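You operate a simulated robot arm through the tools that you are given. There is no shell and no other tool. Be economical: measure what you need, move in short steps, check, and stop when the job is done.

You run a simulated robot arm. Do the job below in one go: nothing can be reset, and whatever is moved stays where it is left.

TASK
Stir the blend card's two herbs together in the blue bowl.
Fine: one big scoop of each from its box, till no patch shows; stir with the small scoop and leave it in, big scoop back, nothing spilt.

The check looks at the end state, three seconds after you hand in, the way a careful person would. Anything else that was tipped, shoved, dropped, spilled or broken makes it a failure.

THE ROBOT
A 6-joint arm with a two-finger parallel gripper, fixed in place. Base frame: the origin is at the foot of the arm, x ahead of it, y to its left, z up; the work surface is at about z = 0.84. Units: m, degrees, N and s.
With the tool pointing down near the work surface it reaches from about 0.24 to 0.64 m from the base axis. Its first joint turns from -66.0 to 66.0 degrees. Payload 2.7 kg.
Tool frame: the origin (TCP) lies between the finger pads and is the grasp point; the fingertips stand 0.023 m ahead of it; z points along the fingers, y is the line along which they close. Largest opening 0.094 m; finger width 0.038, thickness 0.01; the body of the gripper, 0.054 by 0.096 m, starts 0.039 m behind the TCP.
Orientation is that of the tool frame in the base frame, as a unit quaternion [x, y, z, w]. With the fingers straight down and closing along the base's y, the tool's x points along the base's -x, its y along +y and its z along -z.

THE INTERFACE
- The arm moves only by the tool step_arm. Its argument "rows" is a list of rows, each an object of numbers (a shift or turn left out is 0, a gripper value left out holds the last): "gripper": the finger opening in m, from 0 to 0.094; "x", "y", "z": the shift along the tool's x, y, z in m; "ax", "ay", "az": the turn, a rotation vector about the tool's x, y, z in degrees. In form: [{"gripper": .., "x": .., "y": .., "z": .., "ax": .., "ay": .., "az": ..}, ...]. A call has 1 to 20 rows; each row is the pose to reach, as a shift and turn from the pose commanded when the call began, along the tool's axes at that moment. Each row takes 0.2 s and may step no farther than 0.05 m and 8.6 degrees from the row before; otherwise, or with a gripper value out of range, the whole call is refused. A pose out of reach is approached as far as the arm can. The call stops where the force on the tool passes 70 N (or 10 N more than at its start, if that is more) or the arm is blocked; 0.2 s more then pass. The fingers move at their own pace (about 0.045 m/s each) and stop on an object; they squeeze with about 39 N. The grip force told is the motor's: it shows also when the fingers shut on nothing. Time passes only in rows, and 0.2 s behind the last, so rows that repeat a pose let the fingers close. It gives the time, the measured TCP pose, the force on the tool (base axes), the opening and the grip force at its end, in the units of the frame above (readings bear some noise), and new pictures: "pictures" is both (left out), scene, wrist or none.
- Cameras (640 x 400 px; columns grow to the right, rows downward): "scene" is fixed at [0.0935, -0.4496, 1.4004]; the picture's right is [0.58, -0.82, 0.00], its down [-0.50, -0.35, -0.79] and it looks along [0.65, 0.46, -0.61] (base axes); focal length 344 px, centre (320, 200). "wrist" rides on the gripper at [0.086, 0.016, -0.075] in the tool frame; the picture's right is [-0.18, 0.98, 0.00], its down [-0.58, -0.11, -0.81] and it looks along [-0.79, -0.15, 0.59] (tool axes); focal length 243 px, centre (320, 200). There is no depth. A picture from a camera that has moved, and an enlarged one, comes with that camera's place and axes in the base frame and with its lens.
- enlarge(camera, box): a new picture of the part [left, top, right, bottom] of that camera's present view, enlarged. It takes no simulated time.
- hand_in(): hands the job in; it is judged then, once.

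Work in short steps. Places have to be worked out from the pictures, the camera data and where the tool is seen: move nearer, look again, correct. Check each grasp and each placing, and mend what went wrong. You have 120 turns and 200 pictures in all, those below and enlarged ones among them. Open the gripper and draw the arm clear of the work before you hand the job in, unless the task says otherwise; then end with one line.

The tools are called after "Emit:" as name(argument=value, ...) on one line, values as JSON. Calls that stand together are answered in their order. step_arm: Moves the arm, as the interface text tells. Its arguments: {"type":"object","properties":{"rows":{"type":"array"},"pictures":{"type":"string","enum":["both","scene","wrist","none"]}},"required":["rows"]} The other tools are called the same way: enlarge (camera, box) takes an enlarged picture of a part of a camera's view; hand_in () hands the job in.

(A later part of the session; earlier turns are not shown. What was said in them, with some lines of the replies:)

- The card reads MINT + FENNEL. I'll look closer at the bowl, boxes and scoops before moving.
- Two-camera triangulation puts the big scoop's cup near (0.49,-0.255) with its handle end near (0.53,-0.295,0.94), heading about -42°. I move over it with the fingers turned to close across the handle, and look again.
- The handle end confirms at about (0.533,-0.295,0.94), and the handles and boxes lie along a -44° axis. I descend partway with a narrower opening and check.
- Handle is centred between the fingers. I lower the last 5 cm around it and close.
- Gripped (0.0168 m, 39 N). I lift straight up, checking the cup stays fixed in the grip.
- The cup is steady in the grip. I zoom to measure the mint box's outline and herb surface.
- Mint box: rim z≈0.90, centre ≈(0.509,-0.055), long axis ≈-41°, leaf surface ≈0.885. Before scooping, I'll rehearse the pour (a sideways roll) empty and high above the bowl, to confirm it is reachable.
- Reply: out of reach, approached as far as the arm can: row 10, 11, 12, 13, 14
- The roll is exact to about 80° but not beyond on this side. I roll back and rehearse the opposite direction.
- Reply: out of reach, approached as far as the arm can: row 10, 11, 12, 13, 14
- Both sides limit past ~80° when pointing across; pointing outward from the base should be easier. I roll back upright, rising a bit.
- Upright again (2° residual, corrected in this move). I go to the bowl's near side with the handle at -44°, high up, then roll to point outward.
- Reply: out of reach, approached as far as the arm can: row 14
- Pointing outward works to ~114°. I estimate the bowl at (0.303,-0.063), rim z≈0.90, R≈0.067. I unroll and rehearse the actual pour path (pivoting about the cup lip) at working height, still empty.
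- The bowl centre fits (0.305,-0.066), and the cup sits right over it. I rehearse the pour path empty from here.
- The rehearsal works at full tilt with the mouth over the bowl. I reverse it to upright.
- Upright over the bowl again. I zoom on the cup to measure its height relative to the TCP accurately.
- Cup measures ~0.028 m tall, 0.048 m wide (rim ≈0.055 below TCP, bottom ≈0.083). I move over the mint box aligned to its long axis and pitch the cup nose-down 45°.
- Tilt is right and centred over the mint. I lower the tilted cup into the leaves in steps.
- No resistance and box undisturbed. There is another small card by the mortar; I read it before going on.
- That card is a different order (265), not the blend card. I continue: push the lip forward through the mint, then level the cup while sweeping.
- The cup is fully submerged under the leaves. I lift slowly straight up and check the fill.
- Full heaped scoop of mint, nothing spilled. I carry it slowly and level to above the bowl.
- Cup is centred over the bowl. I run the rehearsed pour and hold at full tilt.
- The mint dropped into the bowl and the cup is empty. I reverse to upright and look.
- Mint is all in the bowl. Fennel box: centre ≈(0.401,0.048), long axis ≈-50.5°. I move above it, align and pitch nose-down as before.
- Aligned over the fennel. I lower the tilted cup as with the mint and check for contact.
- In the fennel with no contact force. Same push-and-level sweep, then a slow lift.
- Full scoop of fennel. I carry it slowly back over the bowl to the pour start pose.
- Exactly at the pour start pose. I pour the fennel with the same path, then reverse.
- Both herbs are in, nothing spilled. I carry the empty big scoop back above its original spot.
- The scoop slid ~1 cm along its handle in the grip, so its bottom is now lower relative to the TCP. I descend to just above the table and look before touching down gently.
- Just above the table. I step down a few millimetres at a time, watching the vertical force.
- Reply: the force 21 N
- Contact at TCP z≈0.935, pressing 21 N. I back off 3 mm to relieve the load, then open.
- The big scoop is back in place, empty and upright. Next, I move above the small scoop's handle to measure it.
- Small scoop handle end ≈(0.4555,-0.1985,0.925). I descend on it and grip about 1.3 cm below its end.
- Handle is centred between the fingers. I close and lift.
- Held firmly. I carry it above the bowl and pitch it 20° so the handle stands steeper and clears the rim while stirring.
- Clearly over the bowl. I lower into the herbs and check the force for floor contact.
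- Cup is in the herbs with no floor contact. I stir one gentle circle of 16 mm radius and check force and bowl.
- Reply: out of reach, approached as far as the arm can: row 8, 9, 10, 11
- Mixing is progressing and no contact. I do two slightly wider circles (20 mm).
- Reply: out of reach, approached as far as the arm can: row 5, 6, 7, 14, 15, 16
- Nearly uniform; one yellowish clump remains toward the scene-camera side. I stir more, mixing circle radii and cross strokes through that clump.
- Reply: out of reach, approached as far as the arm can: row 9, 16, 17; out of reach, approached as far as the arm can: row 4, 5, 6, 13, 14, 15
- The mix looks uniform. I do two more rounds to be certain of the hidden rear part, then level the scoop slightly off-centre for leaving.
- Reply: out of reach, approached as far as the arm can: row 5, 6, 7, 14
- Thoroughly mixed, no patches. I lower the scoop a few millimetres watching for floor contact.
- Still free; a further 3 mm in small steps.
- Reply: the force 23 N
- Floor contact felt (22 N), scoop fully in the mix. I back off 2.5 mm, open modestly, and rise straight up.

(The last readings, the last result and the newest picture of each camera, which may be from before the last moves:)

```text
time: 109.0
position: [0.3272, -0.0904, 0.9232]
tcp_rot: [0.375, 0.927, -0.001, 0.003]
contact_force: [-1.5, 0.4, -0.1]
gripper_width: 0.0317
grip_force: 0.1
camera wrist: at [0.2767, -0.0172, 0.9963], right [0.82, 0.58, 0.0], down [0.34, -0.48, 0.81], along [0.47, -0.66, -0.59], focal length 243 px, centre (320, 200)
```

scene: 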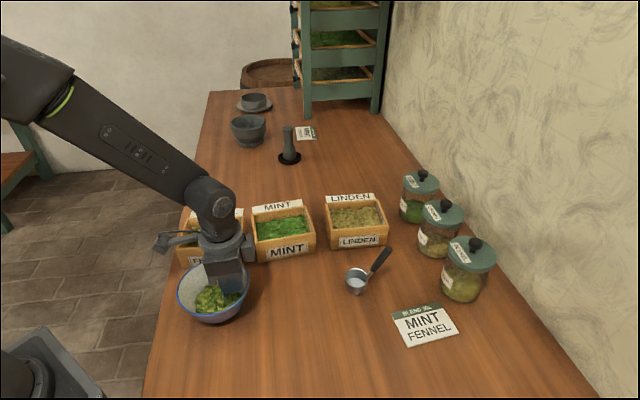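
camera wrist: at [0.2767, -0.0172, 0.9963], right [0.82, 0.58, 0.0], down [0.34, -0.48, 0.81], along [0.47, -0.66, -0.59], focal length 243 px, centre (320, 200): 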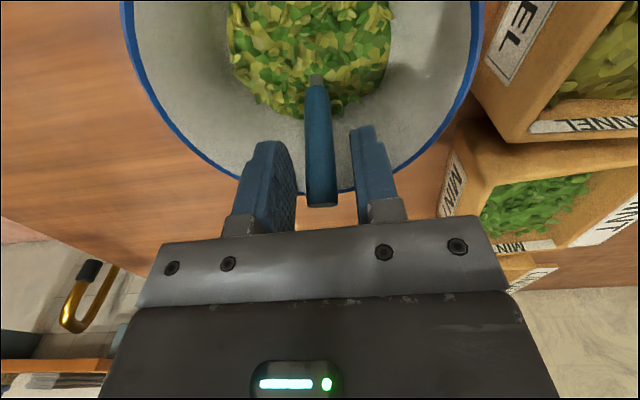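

The handle is free between the fingers and the scoop stands in the mix. I rise straight up and inspect.

Emit:
step_arm(rows=[{"z": -0.015}, {"z": -0.04}, {"z": -0.08}, {"z": -0.12}, {"z": -0.16}, {"x": -0.04, "z": -0.18}, {"x": -0.08, "z": -0.18}, {"x": -0.12, "z": -0.18}])

Emit:
enlarge(camera="scene", box=[170, 200, 300, 330])

Emit:
enlarge(camera="scene", box=[240, 190, 480, 340])

```text
time: 110.8
position: [0.4146, -0.1741, 1.1017]
tcp_rot: [0.376, 0.927, 0.0, 0.001]
contact_force: [0.0, -0.2, -0.6]
gripper_width: 0.032
grip_force: 0.1
camera wrist: at [0.3629, -0.1015, 1.1759], right [0.82, 0.58, 0.0], down [0.34, -0.48, 0.81], along [0.47, -0.66, -0.59], focal length 243 px, centre (320, 200)
```

scene: 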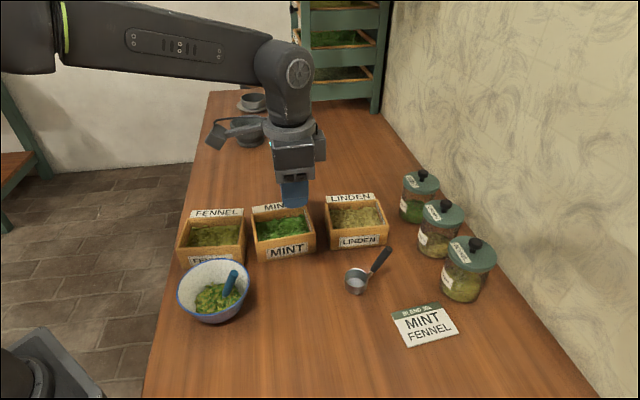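
wrist: 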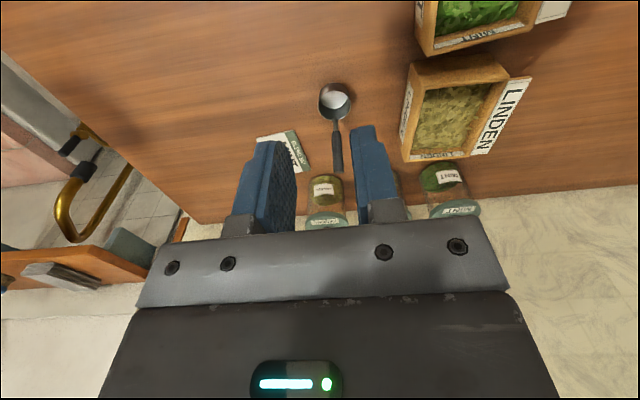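

```text
3.08 times, centred on (235, 265) of scene
camera zoom: at [0.0934, -0.4496, 1.4004], right [0.58, -0.82, 0.0], down [-0.5, -0.35, -0.79], along [0.65, 0.46, -0.61], focal length 1058 px, centre (582, 0)
```

zoom: 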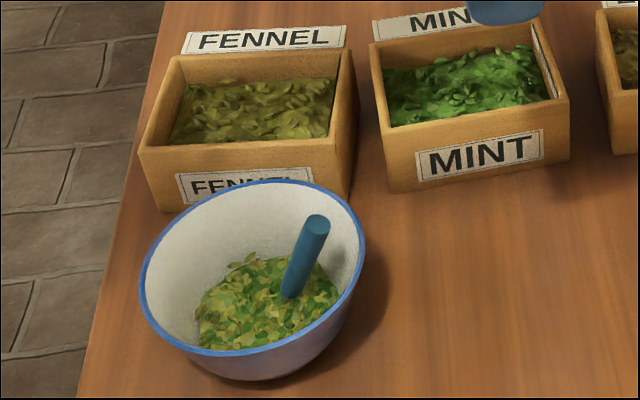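

```text
2.67 times, centred on (360, 265) of scene
camera zoom: at [0.0934, -0.4496, 1.4004], right [0.58, -0.82, 0.0], down [-0.5, -0.35, -0.79], along [0.65, 0.46, -0.61], focal length 917 px, centre (213, 27)
```

zoom: 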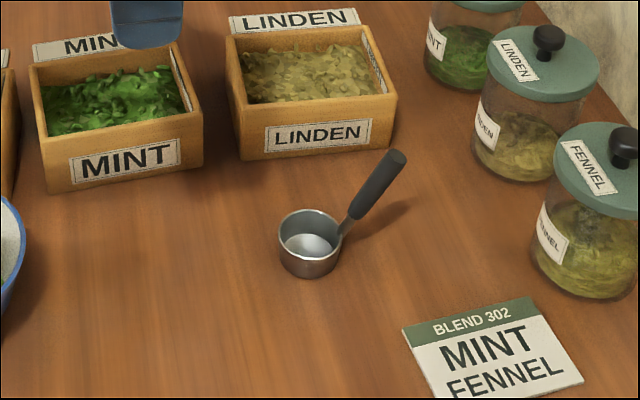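

Mix uniform, small scoop standing in it, big scoop back in place, table clean. I raise the arm and open the gripper fully.

Emit:
step_arm(rows=[{"z": -0.04, "gripper": 0.09}, {"z": -0.08}, {"z": -0.1}, {"z": -0.1}], pictures="scene")

```text
time: 111.8
position: [0.4133, -0.1716, 1.203]
tcp_rot: [0.374, 0.927, -0.002, 0.003]
contact_force: [0.7, -0.6, 0.4]
gripper_width: 0.0902
grip_force: 0.1
```

scene: 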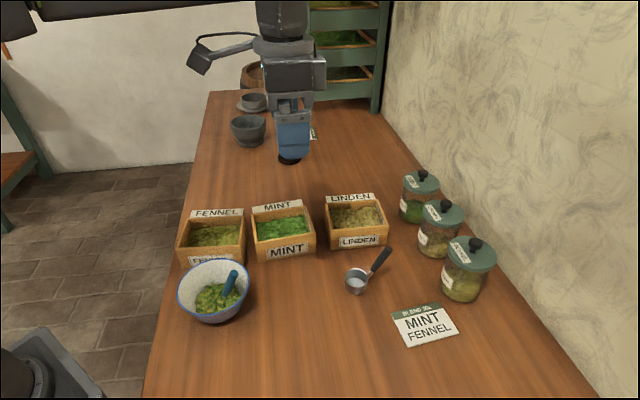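

Everything is in its final state and the arm is clear, so I hand in.

Emit:
hand_in()

```text
The job is handed in.
```

I put one big scoop each of mint and fennel in the blue bowl and stirred until no patch showed. The small scoop is left in the bowl, the big scoop is back in its place, and I saw nothing spilt.
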